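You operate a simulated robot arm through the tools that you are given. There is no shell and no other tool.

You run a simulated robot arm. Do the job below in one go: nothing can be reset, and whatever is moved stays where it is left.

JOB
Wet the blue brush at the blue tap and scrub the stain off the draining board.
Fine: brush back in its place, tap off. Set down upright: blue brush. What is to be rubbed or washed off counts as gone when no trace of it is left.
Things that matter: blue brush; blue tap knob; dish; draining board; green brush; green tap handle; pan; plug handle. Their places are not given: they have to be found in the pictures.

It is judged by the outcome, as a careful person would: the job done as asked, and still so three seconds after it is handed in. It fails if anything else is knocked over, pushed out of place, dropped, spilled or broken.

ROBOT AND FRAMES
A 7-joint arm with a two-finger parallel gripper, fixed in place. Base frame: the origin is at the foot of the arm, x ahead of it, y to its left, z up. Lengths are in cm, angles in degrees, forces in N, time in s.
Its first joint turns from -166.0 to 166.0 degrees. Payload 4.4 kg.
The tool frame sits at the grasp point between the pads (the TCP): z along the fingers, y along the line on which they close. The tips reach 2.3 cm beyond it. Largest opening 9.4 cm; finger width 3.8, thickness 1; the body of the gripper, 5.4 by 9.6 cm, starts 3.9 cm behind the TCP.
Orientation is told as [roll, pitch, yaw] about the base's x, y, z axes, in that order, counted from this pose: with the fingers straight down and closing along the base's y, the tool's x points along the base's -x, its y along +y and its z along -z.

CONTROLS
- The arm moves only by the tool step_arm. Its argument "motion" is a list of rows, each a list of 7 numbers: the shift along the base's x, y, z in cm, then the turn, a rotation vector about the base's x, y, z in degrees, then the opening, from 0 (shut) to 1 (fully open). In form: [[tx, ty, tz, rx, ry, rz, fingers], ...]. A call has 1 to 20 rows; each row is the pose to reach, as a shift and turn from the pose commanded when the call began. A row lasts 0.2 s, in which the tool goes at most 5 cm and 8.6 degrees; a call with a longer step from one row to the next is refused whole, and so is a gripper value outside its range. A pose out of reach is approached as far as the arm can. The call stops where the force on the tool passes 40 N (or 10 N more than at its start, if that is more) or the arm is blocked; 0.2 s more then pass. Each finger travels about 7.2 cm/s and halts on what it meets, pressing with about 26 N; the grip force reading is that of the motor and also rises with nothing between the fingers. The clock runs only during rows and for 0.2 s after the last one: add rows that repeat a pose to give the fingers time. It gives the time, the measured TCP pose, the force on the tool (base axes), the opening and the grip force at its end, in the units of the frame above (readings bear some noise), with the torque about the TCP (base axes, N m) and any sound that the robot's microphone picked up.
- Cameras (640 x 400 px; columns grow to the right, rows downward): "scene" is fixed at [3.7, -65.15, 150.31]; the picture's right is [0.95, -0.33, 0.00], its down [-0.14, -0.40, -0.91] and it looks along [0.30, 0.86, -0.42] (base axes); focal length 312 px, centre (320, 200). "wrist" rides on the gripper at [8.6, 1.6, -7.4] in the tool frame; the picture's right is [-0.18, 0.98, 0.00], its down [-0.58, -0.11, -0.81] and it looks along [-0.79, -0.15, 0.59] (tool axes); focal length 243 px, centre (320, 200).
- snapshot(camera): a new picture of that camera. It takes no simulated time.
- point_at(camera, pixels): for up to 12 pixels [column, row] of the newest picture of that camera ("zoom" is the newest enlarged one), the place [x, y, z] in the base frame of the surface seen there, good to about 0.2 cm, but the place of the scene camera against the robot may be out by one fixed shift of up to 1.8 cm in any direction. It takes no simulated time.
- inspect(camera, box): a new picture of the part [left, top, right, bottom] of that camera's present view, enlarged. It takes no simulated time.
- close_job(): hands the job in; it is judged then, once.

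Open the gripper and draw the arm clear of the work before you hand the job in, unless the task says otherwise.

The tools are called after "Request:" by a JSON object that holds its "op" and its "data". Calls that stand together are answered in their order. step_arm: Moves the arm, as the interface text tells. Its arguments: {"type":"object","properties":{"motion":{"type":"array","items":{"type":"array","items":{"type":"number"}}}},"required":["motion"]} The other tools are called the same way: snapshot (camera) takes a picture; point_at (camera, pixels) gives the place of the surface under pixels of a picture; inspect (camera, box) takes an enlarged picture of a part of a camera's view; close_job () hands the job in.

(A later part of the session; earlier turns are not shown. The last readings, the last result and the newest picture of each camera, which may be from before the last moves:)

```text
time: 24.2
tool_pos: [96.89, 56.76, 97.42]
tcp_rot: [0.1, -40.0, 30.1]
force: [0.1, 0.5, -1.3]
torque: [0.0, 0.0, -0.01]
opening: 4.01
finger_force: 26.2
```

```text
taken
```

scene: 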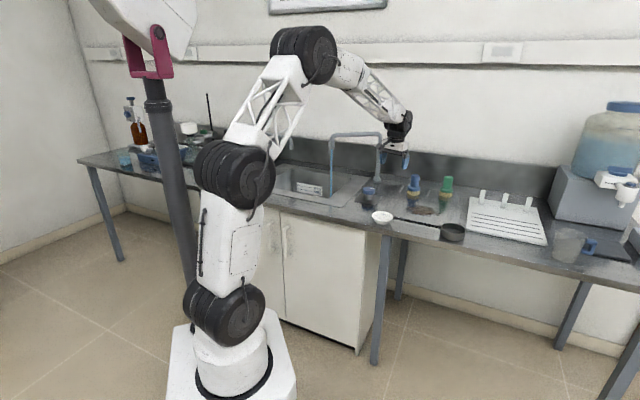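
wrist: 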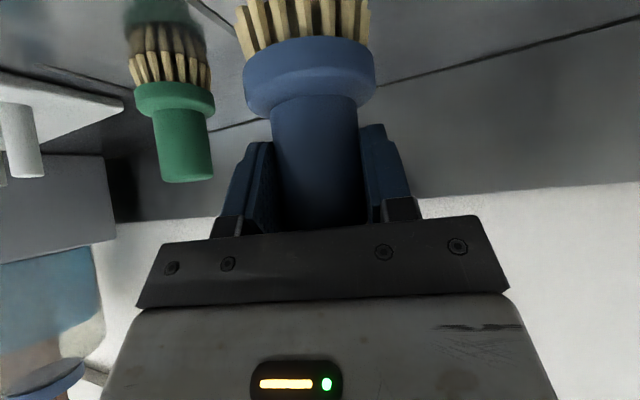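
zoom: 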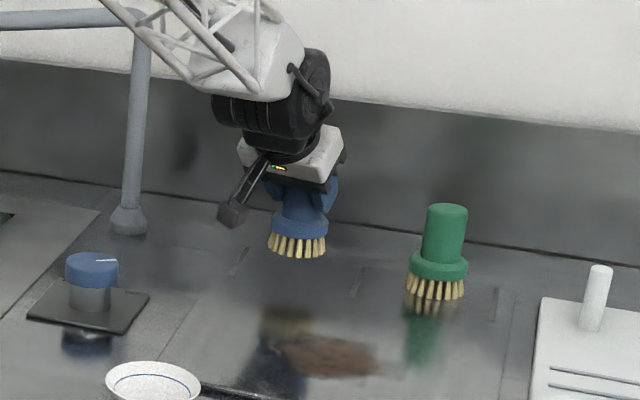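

The brush hangs upright in the grip at opening 4.0. I'll carry it back and around, high over the board and knob, to a point before the stream, yawing to 53°.

Request:
{"op": "step_arm", "data": {"motion": [[-3, -1.8, 2.5, 0, 0, 0, 0.25], [-6.5, -3.8, 5, 0, 0, 0, 0.25], [-10.5, -6, 7, 0, 0, 0, 0.25], [-14.5, -8.3, 8, 0, 0, 0, 0.25], [-18.5, -8, 8, 0, 0, 5, 0.25], [-22.5, -5.5, 8, 0, 0, 10, 0.25], [-26, -2, 8, 0, 0, 15, 0.25], [-29.5, 1.5, 8, 0, 0, 20, 0.25], [-32.5, 5, 7, 0, 0, 23, 0.25], [-35.5, 8.7, 6, 0, 0, 23, 0.25], [-39, 11.5, 5, 0, 0, 23, 0.25], [-42.5, 13.7, 4, 0, 0, 23, 0.25], [-44.2, 13.7, 4, 0, 0, 23, 0.25], [-44.2, 13.7, 4, 0, 0, 23, 0.25]]}}

Request:
{"op": "snapshot", "data": {"camera": "scene"}}

Request:
{"op": "snapshot", "data": {"camera": "wrist"}}

```text
time: 27.2
tool_pos: [52.49, 70.63, 101.57]
tcp_rot: [0.1, -40.0, 53.1]
force: [-0.1, 0.5, -0.1]
torque: [0.05, 0.01, 0.01]
opening: 4.05
finger_force: 26.5
```

```text
taken
```

scene: 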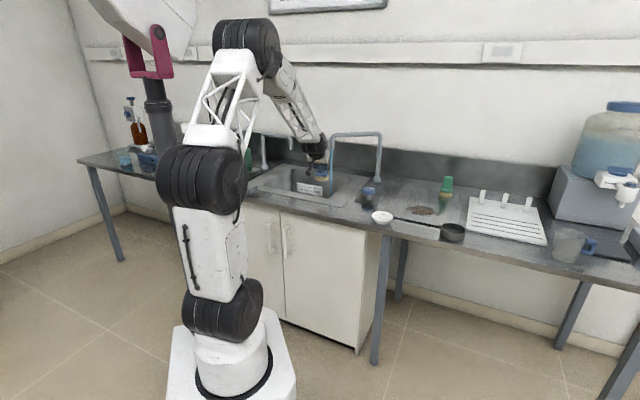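

```text
taken
```

wrist: 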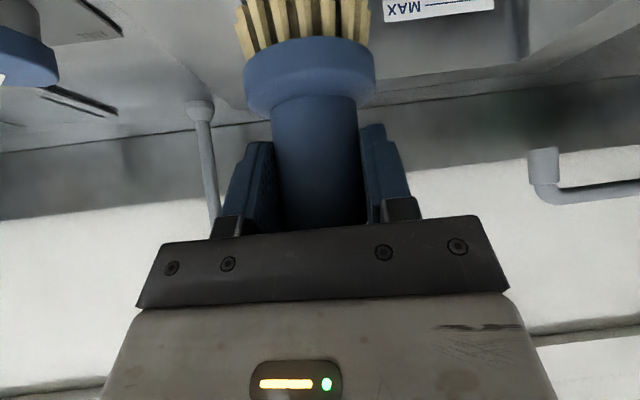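

I'll zoom the scene on the gripper and stream to see their relative position before tilting.

Request:
{"op": "inspect", "data": {"camera": "scene", "box": [290, 120, 390, 210]}}

Request:
{"op": "point_at", "data": {"camera": "zoom", "pixels": [[181, 150], [181, 190], [181, 230], [180, 110], [140, 250], [135, 275]]}}

```text
4.44 times, centred on (340, 165) of scene
```

zoom: 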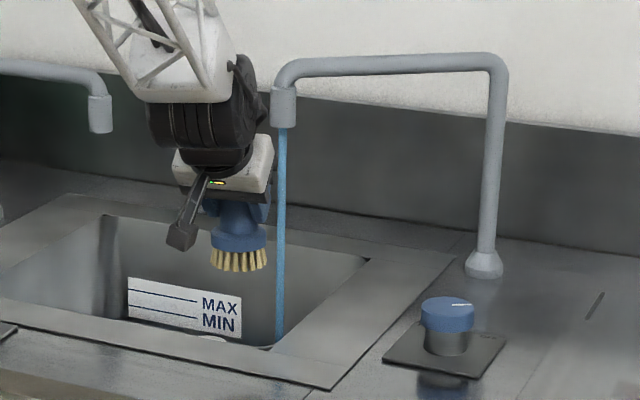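

```text
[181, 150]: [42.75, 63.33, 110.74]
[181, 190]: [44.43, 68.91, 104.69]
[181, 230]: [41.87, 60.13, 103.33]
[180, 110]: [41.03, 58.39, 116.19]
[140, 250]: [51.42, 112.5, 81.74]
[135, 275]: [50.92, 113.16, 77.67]
```

The stream is at zoom (281,130–330). I'll measure it directly.

Request:
{"op": "point_at", "data": {"camera": "zoom", "pixels": [[282, 140], [281, 180], [280, 220], [280, 260], [279, 300], [284, 110], [272, 122], [297, 122], [284, 126]]}}

```text
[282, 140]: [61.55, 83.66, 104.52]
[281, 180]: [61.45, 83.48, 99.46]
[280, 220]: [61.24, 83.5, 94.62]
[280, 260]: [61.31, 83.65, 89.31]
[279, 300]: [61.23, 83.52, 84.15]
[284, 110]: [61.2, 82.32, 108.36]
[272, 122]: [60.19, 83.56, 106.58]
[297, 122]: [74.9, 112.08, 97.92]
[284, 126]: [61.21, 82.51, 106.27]
```

Stream axis is about (62.75,84.1) true. I'll now tilt the tool a further 45° so the bristles point outward toward the stream, still short of it.

Request:
{"op": "step_arm", "data": {"motion": [[0, 0, 0, 6, -4.5, 0, 0.25], [0, 0, 0, 12, -9, 0, 0.25], [0, 0, 0, 18, -13.5, 0, 0.25], [0, 0, 0, 24, -18, 0, 0.25], [0, 0, 0, 30, -22.5, 0, 0.25], [0, 0, 0, 36, -27, 0, 0.25], [0, 0, 0, 36, -27, 0, 0.25]]}}

Request:
{"op": "inspect", "data": {"camera": "scene", "box": [280, 110, 380, 210]}}

Request:
{"op": "snapshot", "data": {"camera": "wrist"}}

```text
time: 28.2
tool_pos: [53.1, 72.14, 90.74]
tcp_rot: [-0.6, -58.4, 56.0]
force: [-2.4, -2.1, 10.2]
torque: [-1.29, 1.08, -0.08]
opening: 4.01
finger_force: 26.1
out of reach, approached as far as the arm can: row 4
stopped in row 5: the force on the tool passed its limit at 248 N (the readings are from after the stop); the commanded pose is now the measured one
```

```text
4.00 times, centred on (330, 160) of scene
```

zoom: 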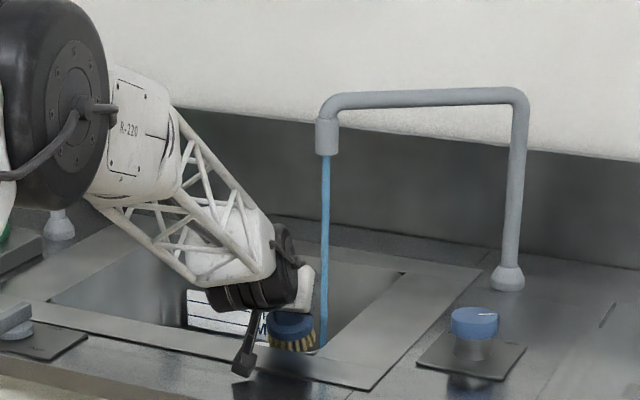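

```text
taken
```

wrist: 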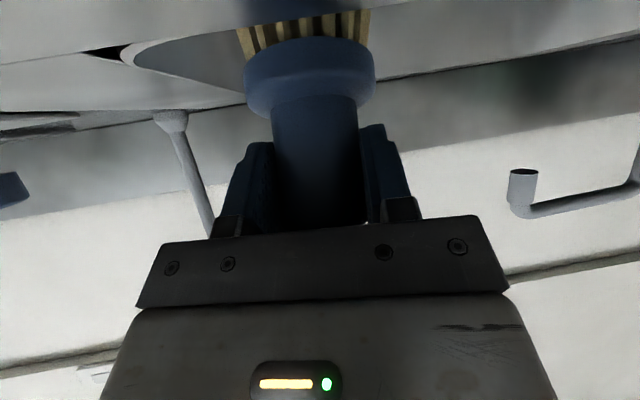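

The extra tilt was beyond a joint limit: the arm sagged to z=90.7 and the camera box touched the counter near the sink's front rim (zoom (243,365)). I'll back straight up gently first and check what was touched.

Request:
{"op": "step_arm", "data": {"motion": [[0, 0, 0.5, 0, 0, 0, 0.25], [0, 0, 1.2, 0, 0, 0, 0.25], [0, 0, 2, 0, 0, 0, 0.25]]}}

Request:
{"op": "snapshot", "data": {"camera": "scene"}}

Request:
{"op": "inspect", "data": {"camera": "scene", "box": [240, 130, 400, 240]}}

```text
time: 29.0
tool_pos: [53.07, 72.12, 92.58]
tcp_rot: [-0.6, -58.3, 56.0]
force: [0.2, -0.2, -0.5]
torque: [-0.01, 0.0, -0.04]
opening: 4.04
finger_force: 25.3
```

```text
taken
```

scene: 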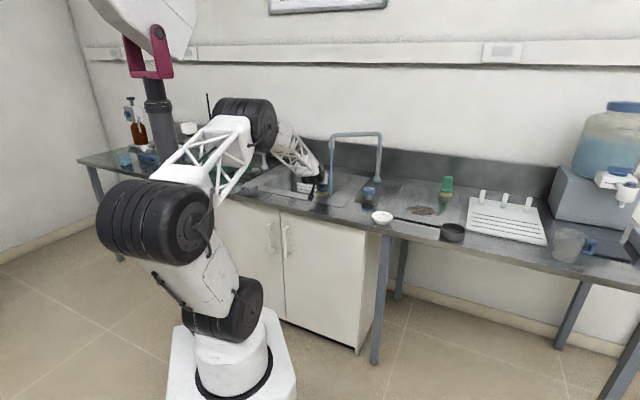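

```text
3.64 times, centred on (320, 185) of scene
```

zoom: 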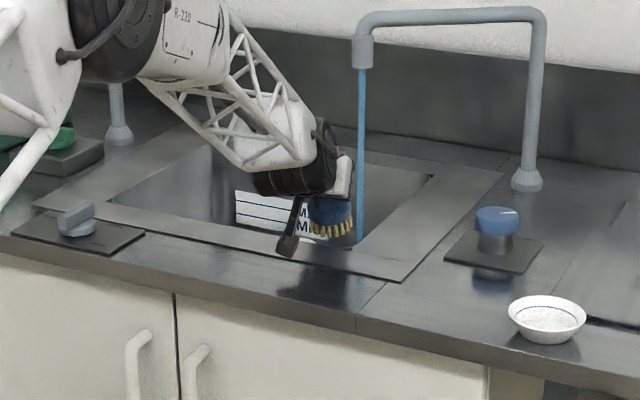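

Contact is gone (force ~0), the brush is still seated the same way in the grip, and the dish, knob, plug handle look unmoved. I'll raise and reduce the tilt back toward 40°.

Request:
{"op": "step_arm", "data": {"motion": [[0, 0, 1.5, -2, 1.3, 0, 0.25], [0, 0, 3, -5, 3.4, 0, 0.25], [0, 0, 4.5, -9, 6.1, 0, 0.25], [0, 0, 6, -13, 8.8, 0, 0.25], [0, 0, 8, -15, 10.1, 0, 0.25], [0, 0, 9, -15, 10.1, 0, 0.25], [0, 0, 9, -15, 10.1, 0, 0.25]]}}

Request:
{"op": "snapshot", "data": {"camera": "scene"}}

Request:
{"op": "snapshot", "data": {"camera": "wrist"}}

```text
time: 30.6
tool_pos: [53.09, 72.1, 101.64]
tcp_rot: [-0.6, -40.3, 56.0]
force: [-0.2, 0.2, -1.0]
torque: [0.03, 0.0, 0.0]
opening: 4.03
finger_force: 26.4
out of reach, approached as far as the arm can: row 4, 5
```

```text
taken
```

scene: 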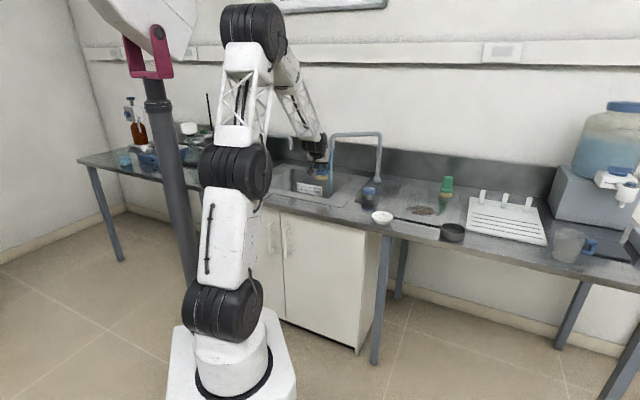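

```text
taken
```

wrist: 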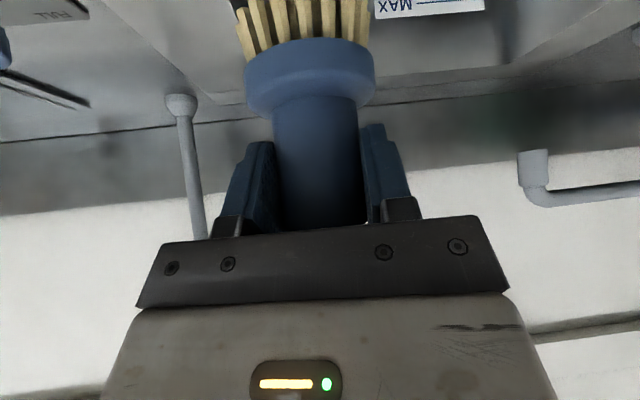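

The arm is back in its elbow-up posture with the brush upright (tilt 40°, opening 4.03), nothing else disturbed. Large tilt isn't available here, so I'll keep the brush nearly upright and bring it toward the stream radially, stopping ~7 cm short first.

Request:
{"op": "step_arm", "data": {"motion": [[1.4, 1.6, -0.8, 0, 0, -1.5, 0.25], [2.8, 3.2, -1.8, 0, 0, -2.7, 0.25], [4.2, 4.8, -2.7, 0, 0, -2.7, 0.25], [5.5, 6.4, -3.6, 0, 0, -2.7, 0.25], [5.5, 6.4, -3.6, 0, 0, -2.7, 0.25]]}}

Request:
{"op": "inspect", "data": {"camera": "scene", "box": [290, 120, 390, 210]}}

```text
time: 31.8
tool_pos: [58.64, 78.33, 98.05]
tcp_rot: [-0.7, -40.2, 53.3]
force: [-0.4, -0.4, -1.5]
torque: [0.0, 0.04, 0.02]
opening: 4.03
finger_force: 26.3
```

```text
4.44 times, centred on (340, 165) of scene
```

zoom: 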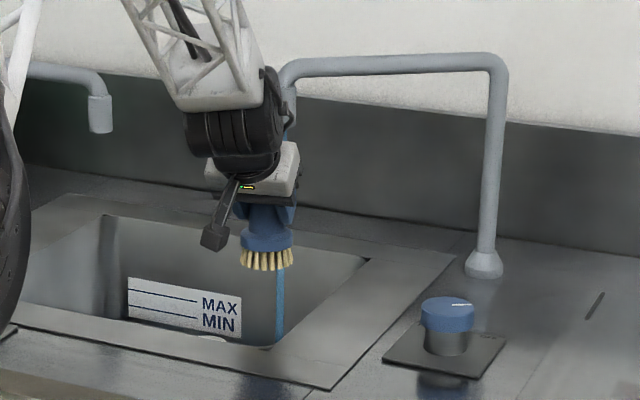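

The brush head hangs over the sink just in front of the stream (zoom (268,258) vs stream (281,300)). I'll add 10° of outward tilt cautiously so the bristles lead, and check it's reachable.

Request:
{"op": "step_arm", "data": {"motion": [[0, 0, 0, 2.0, -1.5, 0, 0.25], [0, 0, 0, 4.0, -3.0, 0, 0.25], [0, 0, 0, 6.0, -4.5, 0, 0.25], [0, 0, 0, 8.0, -6.0, 0, 0.25], [0, 0, 0, 8.0, -6.0, 0, 0.25]]}}

Request:
{"op": "inspect", "data": {"camera": "scene", "box": [290, 120, 390, 210]}}

```text
time: 33.0
tool_pos: [58.52, 78.34, 98.09]
tcp_rot: [-0.7, -50.1, 53.5]
force: [-0.2, -0.4, -0.6]
torque: [0.01, -0.01, 0.03]
opening: 4.05
finger_force: 25.8
```

```text
4.44 times, centred on (340, 165) of scene
```

zoom: 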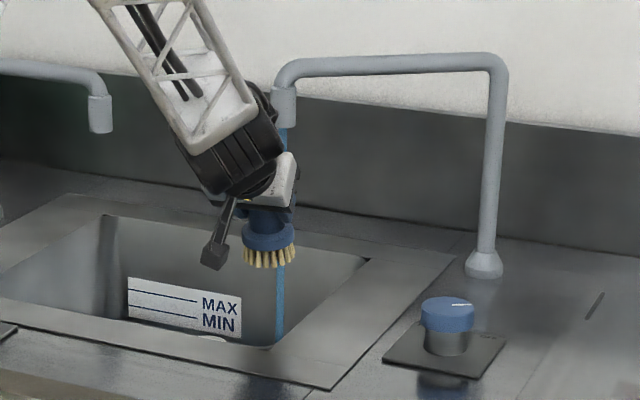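

Tilt 50° is reachable with the same grip. I'll now push the head slowly into the stream, from grazing the outer bristles inwards, holding briefly along the way.

Request:
{"op": "step_arm", "data": {"motion": [[1.0, 1.3, -0.7, 0, 0, 0, 0.25], [1.85, 2.5, -1.2, 0, 0, 0, 0.25], [2.15, 2.9, -1.2, 0, 0, 0, 0.25], [2.15, 2.9, -1.2, 0, 0, 0, 0.25], [2.45, 3.3, -1.2, 0, 0, 0, 0.25], [2.45, 3.3, -1.2, 0, 0, 0, 0.25], [2.75, 3.7, -1.2, 0, 0, 0, 0.25], [2.75, 3.7, -1.2, 0, 0, 0, 0.25]]}}

Request:
{"op": "inspect", "data": {"camera": "scene", "box": [290, 120, 390, 210]}}

Request:
{"op": "snapshot", "data": {"camera": "wrist"}}

```text
time: 34.8
tool_pos: [61.21, 82.01, 96.84]
tcp_rot: [-0.6, -50.2, 53.5]
force: [-0.4, -0.3, -1.2]
torque: [-0.03, 0.01, -0.03]
opening: 4.03
finger_force: 26.0
```

```text
4.44 times, centred on (340, 165) of scene
```

zoom: 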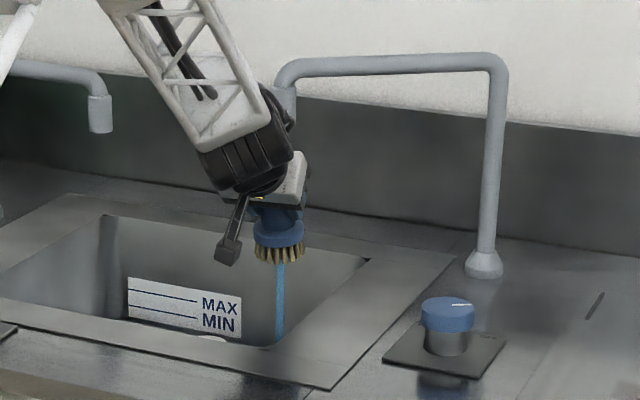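

```text
taken
```

wrist: 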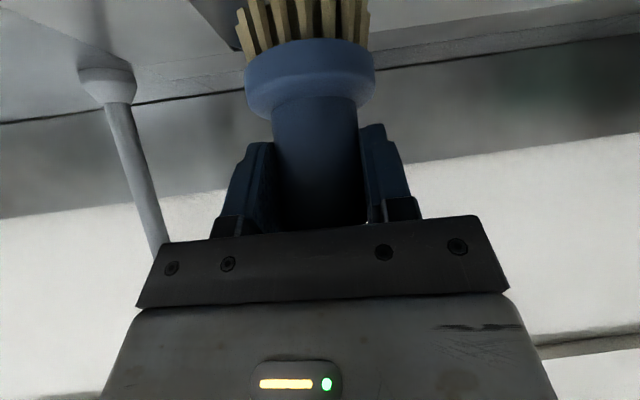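

The bristles at zoom (280,255) already look darker than before, so water is taking. I'll move 1 cm further in and dwell a second to soak the whole head, then compare.

Request:
{"op": "step_arm", "data": {"motion": [[0.3, 0.4, 0, 0, 0, 0, 0.25], [0.6, 0.8, 0, 0, 0, 0, 0.25], [0.6, 0.8, 0, 0, 0, 0, 0.25], [1.2, 0.35, 0, 0, 0, 0, 0.25], [1.2, 0.35, 0, 0, 0, 0, 0.25], [0.0, 1.25, 0, 0, 0, 0, 0.25], [0.0, 1.25, 0, 0, 0, 0, 0.25], [0.6, 0.8, 0, 0, 0, 0, 0.25]]}}

Request:
{"op": "inspect", "data": {"camera": "scene", "box": [310, 155, 350, 195]}}

```text
time: 36.6
tool_pos: [61.97, 83.0, 96.84]
tcp_rot: [-0.8, -50.2, 53.4]
force: [0.0, -0.1, -0.8]
torque: [0.0, 0.02, 0.0]
opening: 4.03
finger_force: 26.1
```

```text
10.00 times, centred on (330, 175) of scene
```

zoom: 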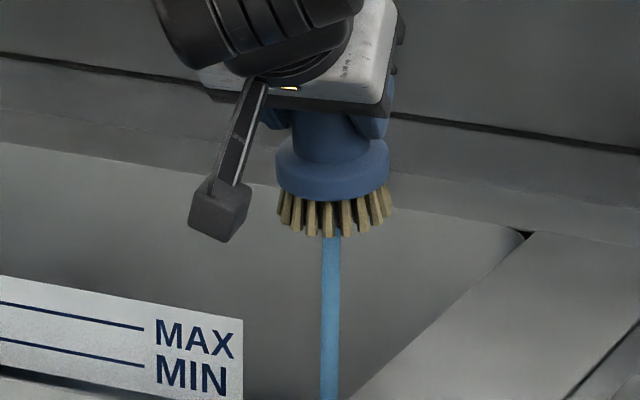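

The bristles are clearly dark and wet, water running off below. I'll withdraw radially, undo the extra tilt and rise.

Request:
{"op": "step_arm", "data": {"motion": [[-1.8, -2.4, 0, 0, 0, 0, 0.25], [-3.6, -4.8, 0.3, -2, 1.5, 0, 0.25], [-5.0, -6.6, 1, -4, 3, 0, 0.25], [-6.2, -8.2, 2, -6, 4.5, 0, 0.25], [-7.2, -9.6, 3, -8, 6, 0, 0.25], [-7.2, -9.6, 5, -8, 6, 0, 0.25], [-7.2, -9.6, 7, -8, 6, 0, 0.25], [-7.2, -9.6, 7, -8, 6, 0, 0.25]]}}

Request:
{"op": "inspect", "data": {"camera": "scene", "box": [270, 100, 430, 220]}}

```text
time: 38.4
tool_pos: [54.72, 73.26, 103.98]
tcp_rot: [-0.6, -40.3, 53.4]
force: [0.1, 0.3, -0.2]
torque: [0.03, 0.02, 0.02]
opening: 4.03
finger_force: 25.4
```

```text
3.33 times, centred on (350, 160) of scene
```

zoom: 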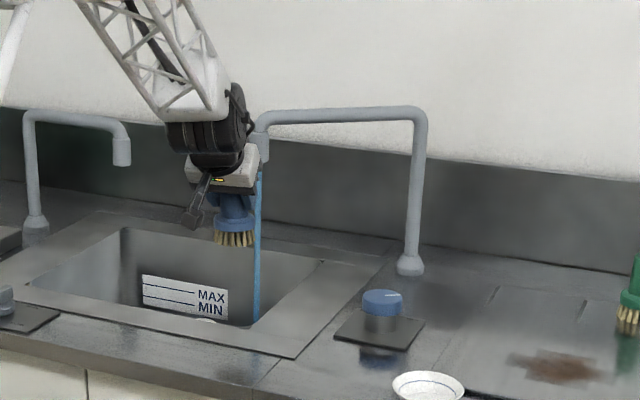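

Brush is wet and upright, tap running into the open drain. I'll carry it around at height to above the stain, yawing back to about 24°.

Request:
{"op": "step_arm", "data": {"motion": [[3.4, -3.4, 1, 0, 0, -5, 0.25], [6.8, -6.8, 2, 0, 0, -10, 0.25], [10.2, -10.2, 2, 0, 0, -15, 0.25], [13.6, -13.6, 2, 0, 0, -20, 0.25], [17, -17, 2, 0, 0, -25, 0.25], [20.4, -20.4, 1, 0, 0, -29.5, 0.25], [23.8, -23.8, 0, 0, 0, -29.5, 0.25], [27.2, -27.2, -1, 0, 0, -29.5, 0.25], [29, -30, -1.5, 0, 0, -29.5, 0.25], [29, -31, -1.5, 0, 0, -29.5, 0.25], [29, -31, -1.5, 0, 0, -29.5, 0.25]]}}

Request:
{"op": "snapshot", "data": {"camera": "wrist"}}

Request:
{"op": "inspect", "data": {"camera": "scene", "box": [360, 150, 480, 250]}}

```text
time: 40.8
tool_pos: [83.64, 42.39, 102.36]
tcp_rot: [-0.7, -40.2, 23.8]
force: [-0.5, 0.8, -1.2]
torque: [-0.01, 0.0, 0.01]
opening: 4.03
finger_force: 26.3
```

```text
taken
```

wrist: 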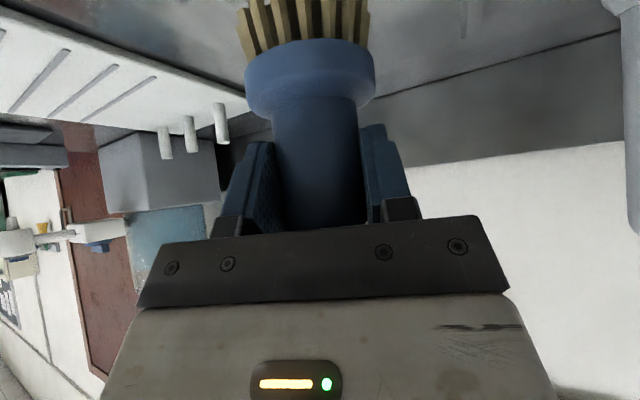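

```text
4.00 times, centred on (420, 200) of scene
```

zoom: 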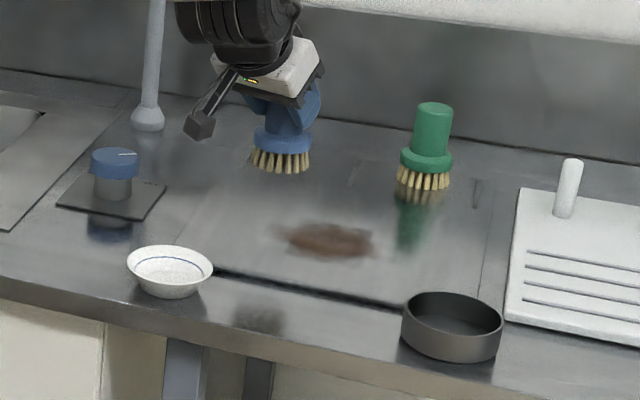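

I'll compare blue and green bristles at high zoom to confirm wetness, and measure the stain's outline.

Request:
{"op": "inspect", "data": {"camera": "scene", "box": [415, 170, 475, 210]}}

Request:
{"op": "inspect", "data": {"camera": "scene", "box": [400, 165, 460, 205]}}

Request:
{"op": "inspect", "data": {"camera": "scene", "box": [400, 195, 460, 225]}}

Request:
{"op": "point_at", "data": {"camera": "zoom", "pixels": [[70, 170], [355, 270], [200, 145], [200, 250], [120, 240], [300, 170], [205, 205], [100, 130], [280, 270], [400, 250], [30, 200], [330, 200]]}}

```text
10.00 times, centred on (445, 190) of scene
```

zoom: 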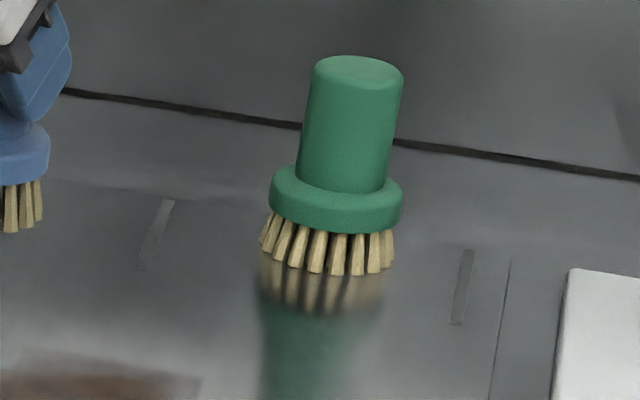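

```text
10.00 times, centred on (430, 185) of scene
```

zoom: 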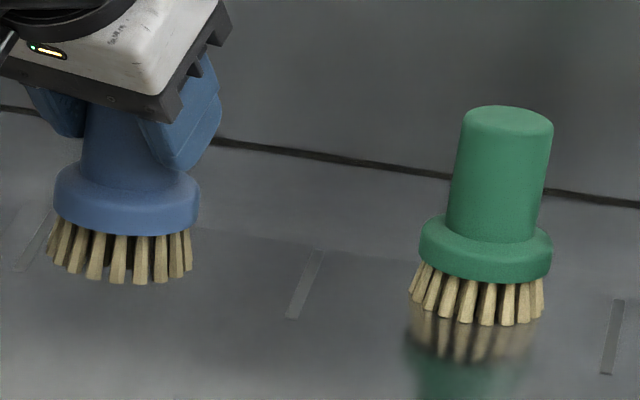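

```text
10.67 times, centred on (430, 210) of scene
```

zoom: 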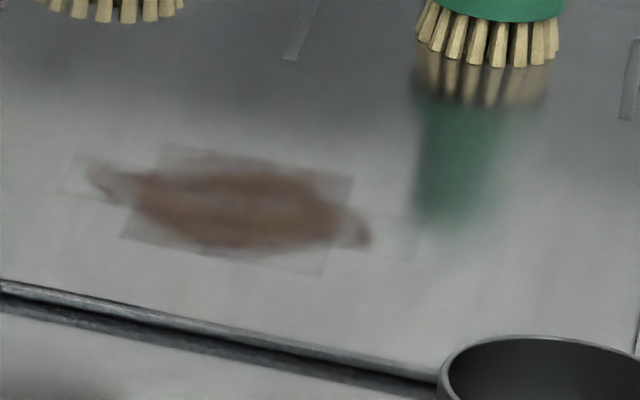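

```text
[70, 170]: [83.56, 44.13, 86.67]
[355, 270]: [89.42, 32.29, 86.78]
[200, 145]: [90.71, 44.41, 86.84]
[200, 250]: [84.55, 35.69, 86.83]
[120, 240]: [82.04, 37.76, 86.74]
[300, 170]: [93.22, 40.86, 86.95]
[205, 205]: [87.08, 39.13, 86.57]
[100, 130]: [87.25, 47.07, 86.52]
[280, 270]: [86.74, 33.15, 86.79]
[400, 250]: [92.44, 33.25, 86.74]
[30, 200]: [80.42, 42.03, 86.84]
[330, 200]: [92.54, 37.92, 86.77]
```

The stain spans roughly true u 29.8–41.8, v 86–95.5 in bench axes (u=(0.707,−0.707), v=(0.707,0.707)), centre about (89.4,38.9). I'll move over its centre and come down to just above contact (TCP z≈94.2).

Request:
{"op": "step_arm", "data": {"motion": [[2, -1.2, -2, 0, 0, 0, 0.25], [4, -2.4, -4, 0, 0, 0, 0.25], [5.8, -3.5, -6, 0, 0, 0, 0.25], [5.8, -3.5, -7.5, 0, 0, 0, 0.25], [5.8, -3.5, -8.2, 0, 0, 0, 0.25], [5.8, -3.5, -8.2, 0, 0, 0, 0.25]]}}

Request:
{"op": "inspect", "data": {"camera": "scene", "box": [385, 165, 465, 235]}}

Request:
{"op": "snapshot", "data": {"camera": "wrist"}}

```text
time: 42.2
tool_pos: [89.52, 38.94, 94.18]
tcp_rot: [-0.6, -40.1, 23.8]
force: [0.2, 0.2, -1.2]
torque: [-0.01, 0.01, 0.02]
opening: 4.02
finger_force: 26.3
```

```text
5.71 times, centred on (425, 200) of scene
```

zoom: 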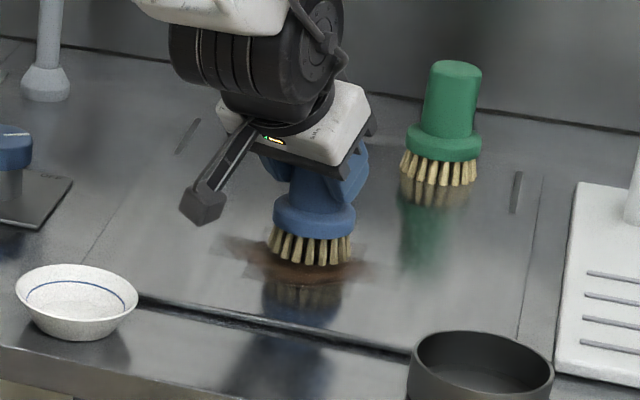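

```text
taken
```

wrist: 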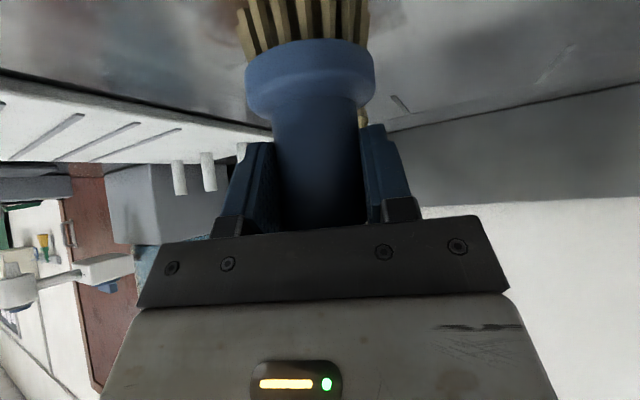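

The head hovers over the stain's middle. I'll lower in small steps to find contact.

Request:
{"op": "step_arm", "data": {"motion": [[0, 0, -0.3, 0, 0, 0, 0.25], [0, 0, -0.6, 0, 0, 0, 0.25], [0, 0, -0.8, 0, 0, 0, 0.25], [0, 0, -0.9, 0, 0, 0, 0.25], [0, 0, -0.9, 0, 0, 0, 0.25]]}}

```text
time: 43.4
tool_pos: [89.64, 38.88, 93.32]
tcp_rot: [-0.5, -40.2, 23.7]
force: [-0.2, 0.8, 0.5]
torque: [0.1, 0.02, 0.0]
opening: 4.05
finger_force: 26.2
```

Contact is just starting (z force rose by ~1.7 N). I'll lower another 0.2 cm.

Request:
{"op": "step_arm", "data": {"motion": [[0, 0, -0.1, 0, 0, 0, 0.25], [0, 0, -0.2, 0, 0, 0, 0.25], [0, 0, -0.2, 0, 0, 0, 0.25]]}}

```text
time: 44.2
tool_pos: [89.7, 38.87, 93.24]
tcp_rot: [-0.6, -40.4, 23.8]
force: [-0.5, -2.8, 22.7]
torque: [0.48, 0.09, 0.03]
opening: 4.06
finger_force: 26.2
```

Contact force is about 24 N; I'll ease up slightly and make the first short back-and-forth strokes along the bench direction.

Request:
{"op": "step_arm", "data": {"motion": [[0, 0, 0.08, 0, 0, 0, 0.25], [0.7, -0.7, 0.08, 0, 0, 0, 0.25], [1.4, -1.4, 0.08, 0, 0, 0, 0.25], [0.7, -0.7, 0.08, 0, 0, 0, 0.25], [0, 0, 0.08, 0, 0, 0, 0.25], [-0.7, 0.7, 0.08, 0, 0, 0, 0.25], [-1.4, 1.4, 0.08, 0, 0, 0, 0.25], [-0.7, 0.7, 0.08, 0, 0, 0, 0.25], [0, 0, 0.08, 0, 0, 0, 0.25]]}}

Request:
{"op": "inspect", "data": {"camera": "scene", "box": [385, 165, 465, 235]}}

```text
time: 46.2
tool_pos: [89.57, 38.93, 93.26]
tcp_rot: [-0.7, -40.2, 23.9]
force: [-2.7, 4.5, 13.6]
torque: [0.74, 0.23, 0.05]
opening: 4.03
finger_force: 25.9
```

```text
5.71 times, centred on (425, 200) of scene
```

zoom: 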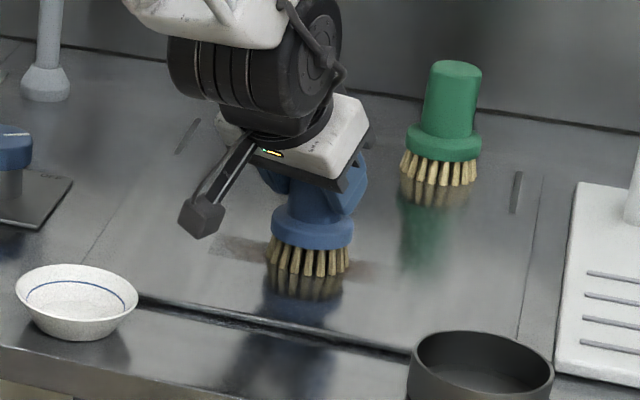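

The stain is already fading where scrubbed; remnants show left (zoom (240,250)) and right (zoom (365,275)). I'll do long strokes along the full stain length at this line.

Request:
{"op": "step_arm", "data": {"motion": [[-1.06, 1.06, 0, 0, 0, 0, 0.25], [-2.12, 2.12, 0, 0, 0, 0, 0.25], [-3.18, 3.18, 0, 0, 0, 0, 0.25], [-4.24, 4.24, 0, 0, 0, 0, 0.25], [-3.18, 3.18, 0, 0, 0, 0, 0.25], [-4.24, 4.24, 0, 0, 0, 0, 0.25], [-3.18, 3.18, 0, 0, 0, 0, 0.25], [-2.12, 2.12, 0, 0, 0, 0, 0.25], [-1.06, 1.06, 0, 0, 0, 0, 0.25], [0, 0, 0, 0, 0, 0, 0.25], [1.06, -1.06, 0, 0, 0, 0, 0.25], [2.12, -2.12, 0, 0, 0, 0, 0.25], [3.18, -3.18, 0, 0, 0, 0, 0.25], [4.24, -4.24, 0, 0, 0, 0, 0.25], [3.18, -3.18, 0, 0, 0, 0, 0.25], [4.24, -4.24, 0, 0, 0, 0, 0.25], [3.18, -3.18, 0, 0, 0, 0, 0.25], [2.12, -2.12, 0, 0, 0, 0, 0.25], [1.06, -1.06, 0, 0, 0, 0, 0.25], [0, 0, 0, 0, 0, 0, 0.25]]}}

Request:
{"op": "inspect", "data": {"camera": "scene", "box": [385, 165, 465, 235]}}

```text
time: 50.4
tool_pos: [89.56, 38.87, 93.31]
tcp_rot: [-0.6, -40.2, 23.8]
force: [4.0, -1.3, 12.4]
torque: [0.19, -0.2, -0.08]
opening: 4.02
finger_force: 26.2
```

```text
5.71 times, centred on (425, 200) of scene
```

zoom: 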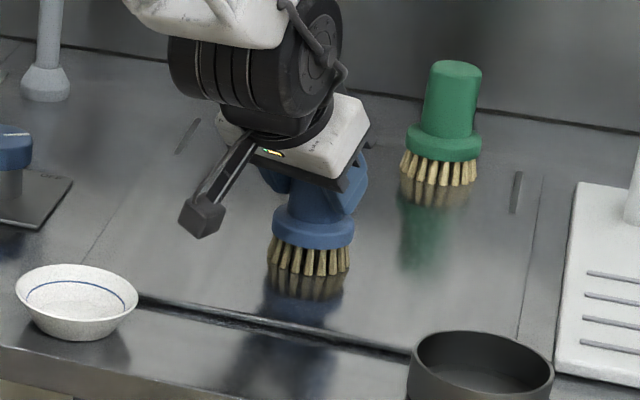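

The stain looks almost gone. For thoroughness I'll do two more lines, one 2.5 cm toward the wall and one 2.5 cm toward the front.

Request:
{"op": "step_arm", "data": {"motion": [[0.9, 0.9, 0, 0, 0, 0, 0.25], [1.8, 1.8, 0, 0, 0, 0, 0.25], [0.6, 3.0, 0, 0, 0, 0, 0.25], [-0.6, 4.2, 0, 0, 0, 0, 0.25], [-1.8, 5.4, 0, 0, 0, 0, 0.25], [-0.6, 4.2, 0, 0, 0, 0, 0.25], [0.6, 3.0, 0, 0, 0, 0, 0.25], [1.8, 1.8, 0, 0, 0, 0, 0.25], [3.0, 0.6, 0, 0, 0, 0, 0.25], [4.2, -0.6, 0, 0, 0, 0, 0.25], [5.4, -1.8, 0, 0, 0, 0, 0.25], [4.2, -0.6, 0, 0, 0, 0, 0.25], [3.0, 0.6, 0, 0, 0, 0, 0.25], [1.8, 1.8, 0, 0, 0, 0, 0.25], [0.9, 0.9, 0, 0, 0, 0, 0.25], [0, 0, 0, 0, 0, 0, 0.25]]}}

Request:
{"op": "step_arm", "data": {"motion": [[-0.9, -0.9, 0, 0, 0, 0, 0.25], [-1.8, -1.8, 0, 0, 0, 0, 0.25], [-3.0, -0.6, 0, 0, 0, 0, 0.25], [-4.2, 0.6, 0, 0, 0, 0, 0.25], [-5.4, 1.8, 0, 0, 0, 0, 0.25], [-4.2, 0.6, 0, 0, 0, 0, 0.25], [-3.0, -0.6, 0, 0, 0, 0, 0.25], [-1.8, -1.8, 0, 0, 0, 0, 0.25], [-0.6, -3.0, 0, 0, 0, 0, 0.25], [0.6, -4.2, 0, 0, 0, 0, 0.25], [1.8, -5.4, 0, 0, 0, 0, 0.25], [0.6, -4.2, 0, 0, 0, 0, 0.25], [-0.6, -3.0, 0, 0, 0, 0, 0.25], [-1.8, -1.8, 0, 0, 0, 0, 0.25], [-0.9, -0.9, 0, 0, 0, 0, 0.25], [0, 0, 0, 0, 0, 0, 0.25]]}}

Request:
{"op": "inspect", "data": {"camera": "scene", "box": [385, 165, 465, 235]}}

```text
time: 53.8
tool_pos: [89.47, 38.88, 93.19]
tcp_rot: [-0.7, -40.2, 23.7]
force: [2.2, 5.1, 12.6]
torque: [0.75, -0.08, -0.04]
opening: 4.02
finger_force: 25.9
```

```text
time: 57.2
tool_pos: [89.5, 38.72, 93.14]
tcp_rot: [-0.7, -40.1, 23.8]
force: [-3.2, -1.9, 9.3]
torque: [0.17, 0.12, 0.11]
opening: 4.04
finger_force: 25.9
```

```text
5.71 times, centred on (425, 200) of scene
```

zoom: 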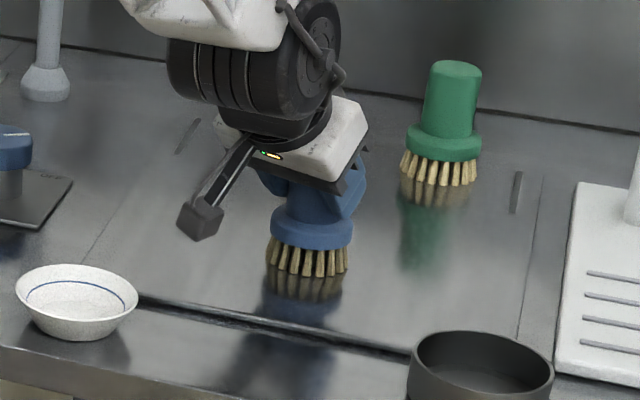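

No brown is visible around the head now. I'll lift 6 cm and move aside a little to see the board under it.

Request:
{"op": "step_arm", "data": {"motion": [[0, 0, 1, 0, 0, 0, 0.25], [0, 0, 3, 0, 0, 0, 0.25], [0, 0, 6, 0, 0, 0, 0.25], [0, 2, 9, 0, 0, 0, 0.25], [1, 5, 11, 0, 0, 2, 0.25], [2, 8, 12, 0, 0, 4, 0.25], [2, 8, 12, 0, 0, 4, 0.25]]}}

Request:
{"op": "inspect", "data": {"camera": "scene", "box": [385, 165, 465, 235]}}

Request:
{"op": "inspect", "data": {"camera": "scene", "box": [400, 190, 460, 230]}}

Request:
{"op": "snapshot", "data": {"camera": "wrist"}}

```text
time: 58.8
tool_pos: [91.56, 46.97, 105.05]
tcp_rot: [-0.7, -40.2, 28.0]
force: [0.1, -0.4, 0.2]
torque: [0.02, 0.01, 0.04]
opening: 4.04
finger_force: 25.8
```

```text
5.71 times, centred on (425, 200) of scene
```

zoom: 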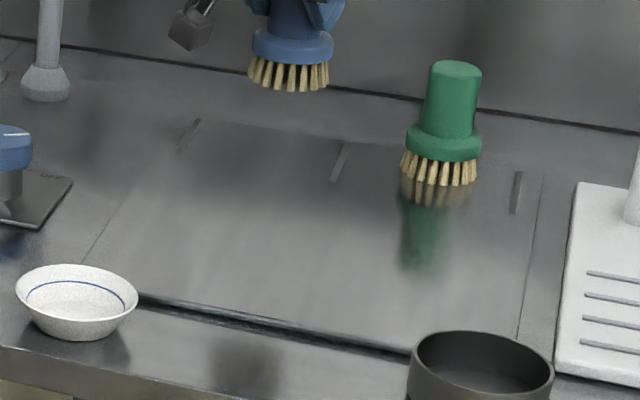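

```text
10.00 times, centred on (430, 210) of scene
```

zoom: 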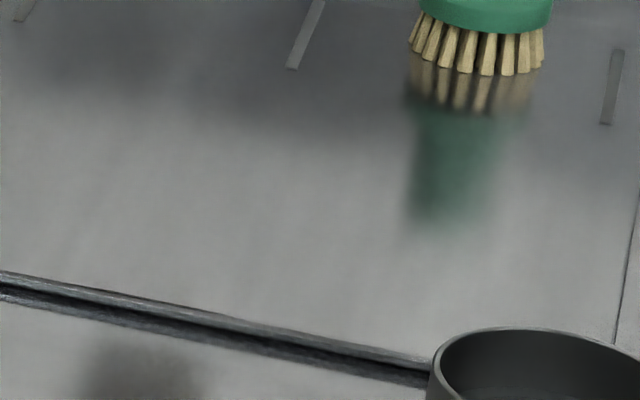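

```text
taken
```

wrist: 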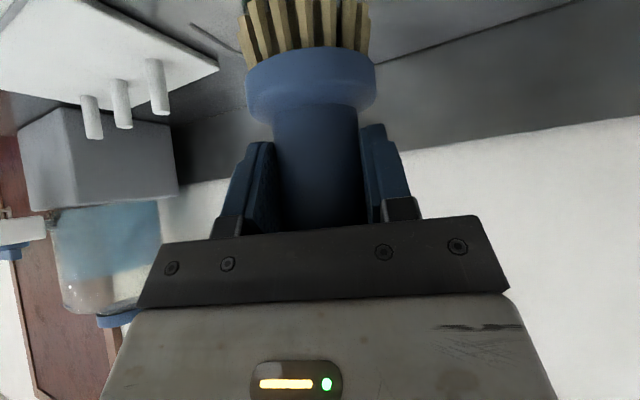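

The board is clean: no trace at all where the stain was (the dark smudge at zoom (150,370) is a shadow on the front edge). Next I'll carry the brush above its home spot at (96.8,56.8), with yaw back to 30.1°, and check it hangs upright.

Request:
{"op": "step_arm", "data": {"motion": [[1.7, 3.3, -1, 0.15, 0.09, 0.8, 0.25], [3.4, 6.6, -2, 0.3, 0.18, 1.6, 0.25], [5.0, 9.2, -4, 0.46, 0.27, 2.5, 0.25], [5.23, 9.85, -5.5, 0.46, 0.27, 2.5, 0.25], [5.23, 9.85, -5.5, 0.46, 0.27, 2.5, 0.25]]}}

Request:
{"op": "inspect", "data": {"camera": "scene", "box": [385, 145, 465, 215]}}

Request:
{"op": "inspect", "data": {"camera": "wrist", "box": [220, 0, 420, 240]}}

```text
time: 60.0
tool_pos: [96.79, 56.52, 99.72]
tcp_rot: [0.1, -40.1, 29.9]
force: [-0.9, -0.2, -0.3]
torque: [0.03, -0.02, -0.01]
opening: 4.02
finger_force: 26.5
```

```text
5.71 times, centred on (425, 180) of scene
```

zoom: 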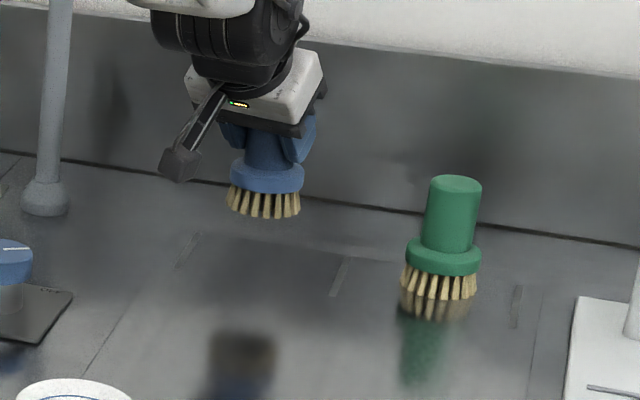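

```text
1.67 times, centred on (320, 120) of wrist
```

zoom: 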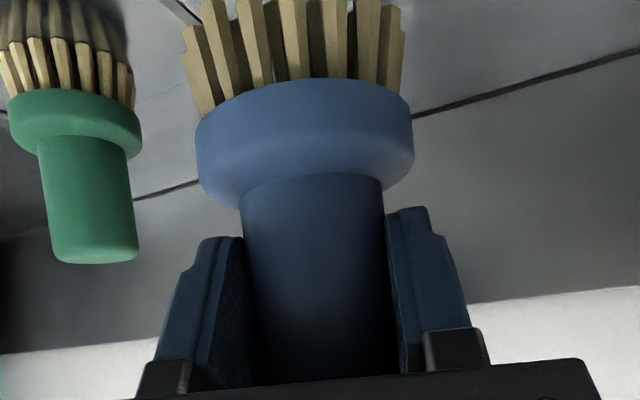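

I'll check the brush's verticality with points along the handle and flange in the zoomed wrist view.

Request:
{"op": "point_at", "data": {"camera": "zoom", "pixels": [[312, 200], [313, 240], [315, 290], [316, 340], [300, 140], [300, 110], [300, 90], [200, 130], [408, 125], [197, 160], [412, 150]]}}

Request:
{"op": "inspect", "data": {"camera": "scene", "box": [405, 155, 435, 185]}}

Request:
{"op": "point_at", "data": {"camera": "zoom", "pixels": [[250, 130], [255, 180], [260, 230], [245, 60], [250, 240], [150, 200], [370, 210]]}}

```text
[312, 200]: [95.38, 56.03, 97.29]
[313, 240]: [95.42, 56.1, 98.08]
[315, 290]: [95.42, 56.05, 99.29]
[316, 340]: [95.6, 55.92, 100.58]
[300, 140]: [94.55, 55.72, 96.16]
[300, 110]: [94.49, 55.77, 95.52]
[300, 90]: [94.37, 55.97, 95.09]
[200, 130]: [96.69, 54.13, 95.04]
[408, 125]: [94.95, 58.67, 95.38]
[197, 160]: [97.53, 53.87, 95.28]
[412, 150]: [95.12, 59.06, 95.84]
```

```text
13.33 times, centred on (420, 170) of scene
```

zoom: 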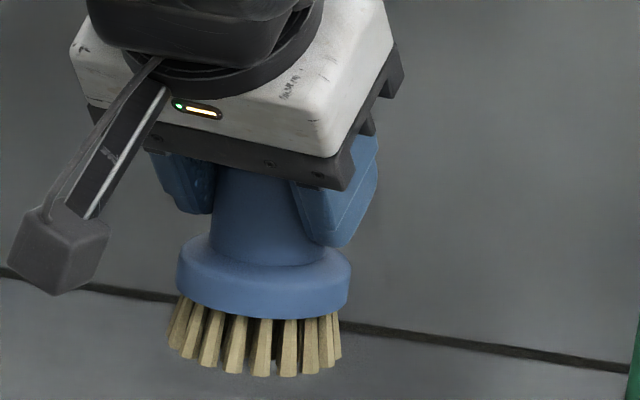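

```text
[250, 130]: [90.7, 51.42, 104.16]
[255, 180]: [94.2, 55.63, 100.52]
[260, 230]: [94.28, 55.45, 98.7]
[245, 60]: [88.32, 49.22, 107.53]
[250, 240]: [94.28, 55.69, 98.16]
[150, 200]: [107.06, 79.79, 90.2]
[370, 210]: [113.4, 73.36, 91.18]
```

The brush is within a couple of degrees of vertical and nearly over its original spot. I'll descend to just above the board, shifting +0.2 in y.

Request:
{"op": "step_arm", "data": {"motion": [[0, 0.1, -2, 0, 0, 0, 0.25], [0, 0.2, -4, 0, 0, 0, 0.25], [0, 0.2, -5.2, 0, 0, 0, 0.25], [0, 0.2, -5.9, 0, 0, 0, 0.25], [0, 0.2, -6.1, 0, 0, 0, 0.25], [0, 0.2, -6.1, 0, 0, 0, 0.25]]}}

Request:
{"op": "inspect", "data": {"camera": "scene", "box": [385, 150, 465, 220]}}

```text
time: 61.4
tool_pos: [96.86, 57.05, 93.69]
tcp_rot: [0.1, -40.2, 29.9]
force: [-0.8, 0.5, -1.1]
torque: [0.03, 0.0, 0.01]
opening: 4.04
finger_force: 26.3
```

```text
5.71 times, centred on (425, 185) of scene
```

zoom: 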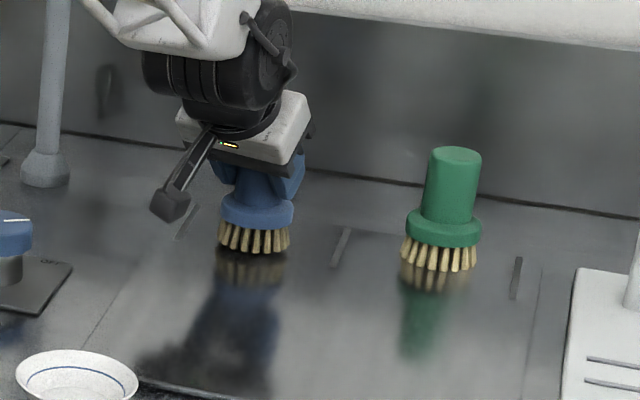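

I'll compare against the original picture using the identical zoom box.

Request:
{"op": "inspect", "data": {"camera": "scene", "box": [340, 150, 500, 250]}}

Request:
{"op": "snapshot", "data": {"camera": "wrist"}}

```text
4.00 times, centred on (420, 200) of scene
```

zoom: 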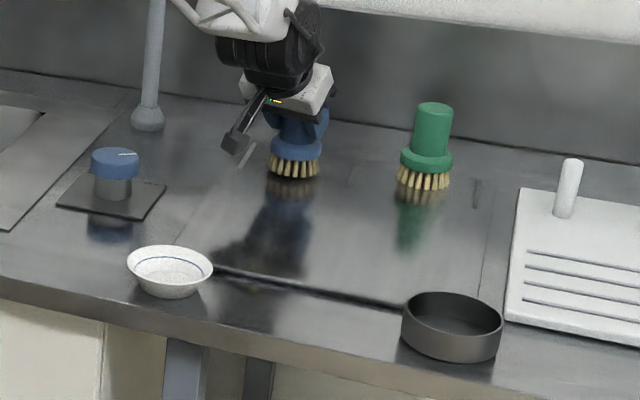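

```text
taken
```

wrist: 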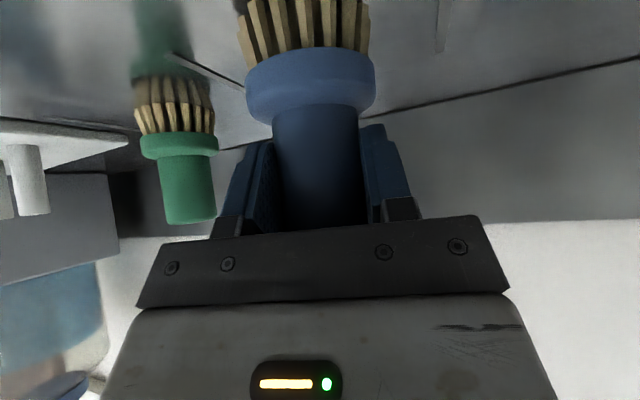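

Laterally the brush matches its original image place (flange centre zoom ~(296,148) vs (295,152)), hovering about 0.4 cm above. I'll lower in small steps to light contact.

Request:
{"op": "step_arm", "data": {"motion": [[0, -0.1, -0.15, 0, 0, 0, 0.25], [0, -0.1, -0.3, 0, 0, 0, 0.25], [0, -0.1, -0.3, 0, 0, 0, 0.25]]}}

```text
time: 62.2
tool_pos: [96.7, 56.88, 93.19]
tcp_rot: [0.1, -40.2, 29.8]
force: [-0.5, 0.3, -1.4]
torque: [0.05, 0.02, 0.03]
opening: 4.02
finger_force: 26.5
```

No contact yet (z force −1.4). A little lower.

Request:
{"op": "step_arm", "data": {"motion": [[0, 0, -0.1, 0, 0, 0, 0.25], [0, 0, -0.1, 0, 0, 0, 0.25]]}}

Request:
{"op": "step_arm", "data": {"motion": [[0, 0, -0.1, 0, 0, 0, 0.25], [0, 0, -0.1, 0, 0, 0, 0.25]]}}

```text
time: 62.8
tool_pos: [96.63, 56.87, 93.09]
tcp_rot: [0.0, -40.2, 29.8]
force: [1.0, -1.0, -1.5]
torque: [-0.02, 0.02, 0.01]
opening: 4.02
finger_force: 26.6
```

```text
time: 63.4
tool_pos: [96.76, 56.86, 93.11]
tcp_rot: [0.2, -40.2, 29.9]
force: [-0.6, 0.2, -1.0]
torque: [0.03, -0.01, 0.01]
opening: 4.05
finger_force: 26.3
```

Still no contact at z≈93.1, consistent with the brush having slid up slightly in the grip during scrubbing. I continue in 0.1 cm steps.

Request:
{"op": "step_arm", "data": {"motion": [[0, 0, -0.1, 0, 0, 0, 0.25], [0, 0, -0.1, 0, 0, 0, 0.25]]}}

Request:
{"op": "step_arm", "data": {"motion": [[0, 0, -0.08, 0, 0, 0, 0.25], [0, 0, -0.08, 0, 0, 0, 0.25]]}}

Request:
{"op": "inspect", "data": {"camera": "scene", "box": [395, 165, 435, 205]}}

```text
time: 64.0
tool_pos: [96.88, 56.76, 93.1]
tcp_rot: [0.2, -40.2, 29.9]
force: [-0.1, 0.5, 5.7]
torque: [0.05, -0.1, 0.03]
opening: 4.04
finger_force: 25.6
```

```text
time: 64.6
tool_pos: [96.77, 56.86, 93.04]
tcp_rot: [0.1, -40.4, 29.9]
force: [-4.4, 2.7, 15.2]
torque: [0.13, -0.1, 0.01]
opening: 4.03
finger_force: 25.7
```

```text
10.00 times, centred on (415, 185) of scene
```

zoom: 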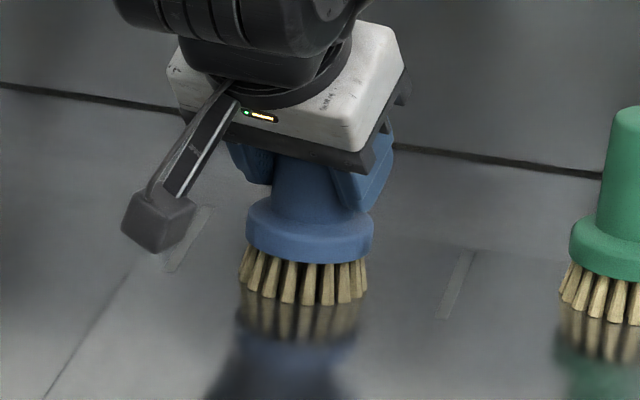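

The bristles rest on the board (15 N). I'll ease up 0.08 cm and open the fingers gradually.

Request:
{"op": "step_arm", "data": {"motion": [[0, 0, 0.08, 0, 0, 0, 0.3], [0, 0, 0.08, 0, 0, 0, 0.38], [0, 0, 0.08, 0, 0, 0, 0.43], [0, 0, 0.08, 0, 0, 0, 0.46], [0, 0, 0.08, 0, 0, 0, 0.55], [0, 0, 0.08, 0, 0, 0, 0.7], [0, 0, 0.08, 0, 0, 0, 0.85], [0, 0, 0.08, 0, 0, 0, 1], [0, 0, 0.08, 0, 0, 0, 1]]}}

Request:
{"op": "snapshot", "data": {"camera": "wrist"}}

Request:
{"op": "inspect", "data": {"camera": "scene", "box": [340, 150, 500, 250]}}

```text
time: 66.6
tool_pos: [96.77, 56.82, 92.83]
tcp_rot: [0.2, -40.2, 29.8]
force: [0.6, -0.5, 0.1]
torque: [0.01, 0.0, -0.03]
opening: 9.38
finger_force: 0.0
```

```text
taken
```

wrist: 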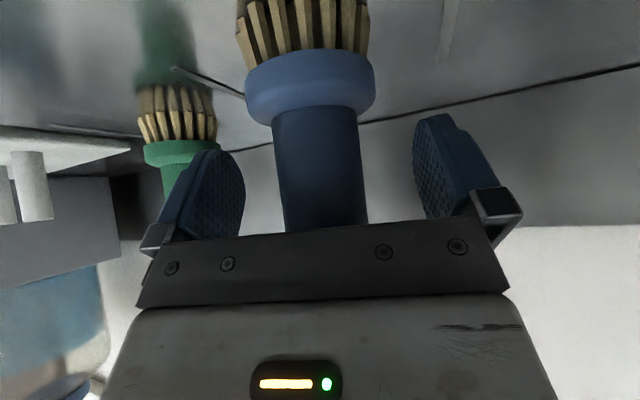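

```text
4.00 times, centred on (420, 200) of scene
```

zoom: 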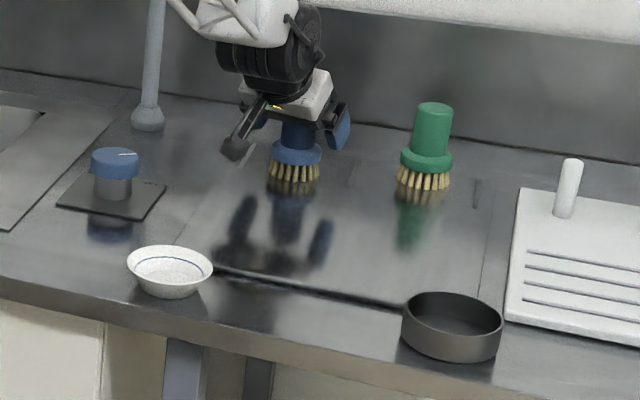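

The brush stands upright on its own with open fingers around it. I'll back out along the tool axis, reversing the approach.

Request:
{"op": "step_arm", "data": {"motion": [[-0.6, -0.35, 0.9, 0, 0, 0, 1], [-1.6, -1, 2.3, 0, 0, 0, 1], [-3.2, -1.9, 4.6, 0, 0, 0, 1], [-5, -2.9, 7, 0, 0, 0, 1], [-6.7, -3.9, 9.3, 0, 0, 0, 1], [-9, -5, 12, 0, 0, 0, 1], [-9, -5, 12, 0, 0, 0, 1]]}}

Request:
{"op": "inspect", "data": {"camera": "scene", "box": [340, 150, 500, 250]}}

Request:
{"op": "snapshot", "data": {"camera": "wrist"}}

```text
time: 68.2
tool_pos: [87.73, 51.73, 104.85]
tcp_rot: [0.1, -40.3, 29.9]
force: [-1.2, 0.3, 0.6]
torque: [-0.03, -0.02, -0.03]
opening: 9.38
finger_force: 0.2
```

```text
4.00 times, centred on (420, 200) of scene
```

zoom: 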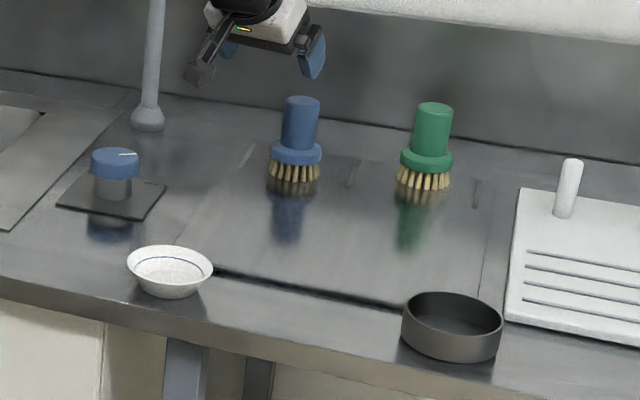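

```text
taken
```

wrist: 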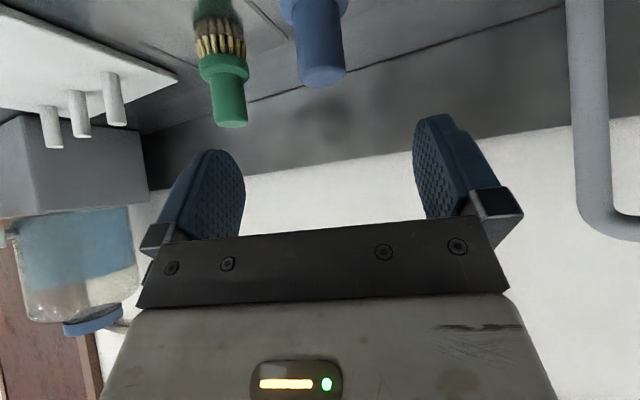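

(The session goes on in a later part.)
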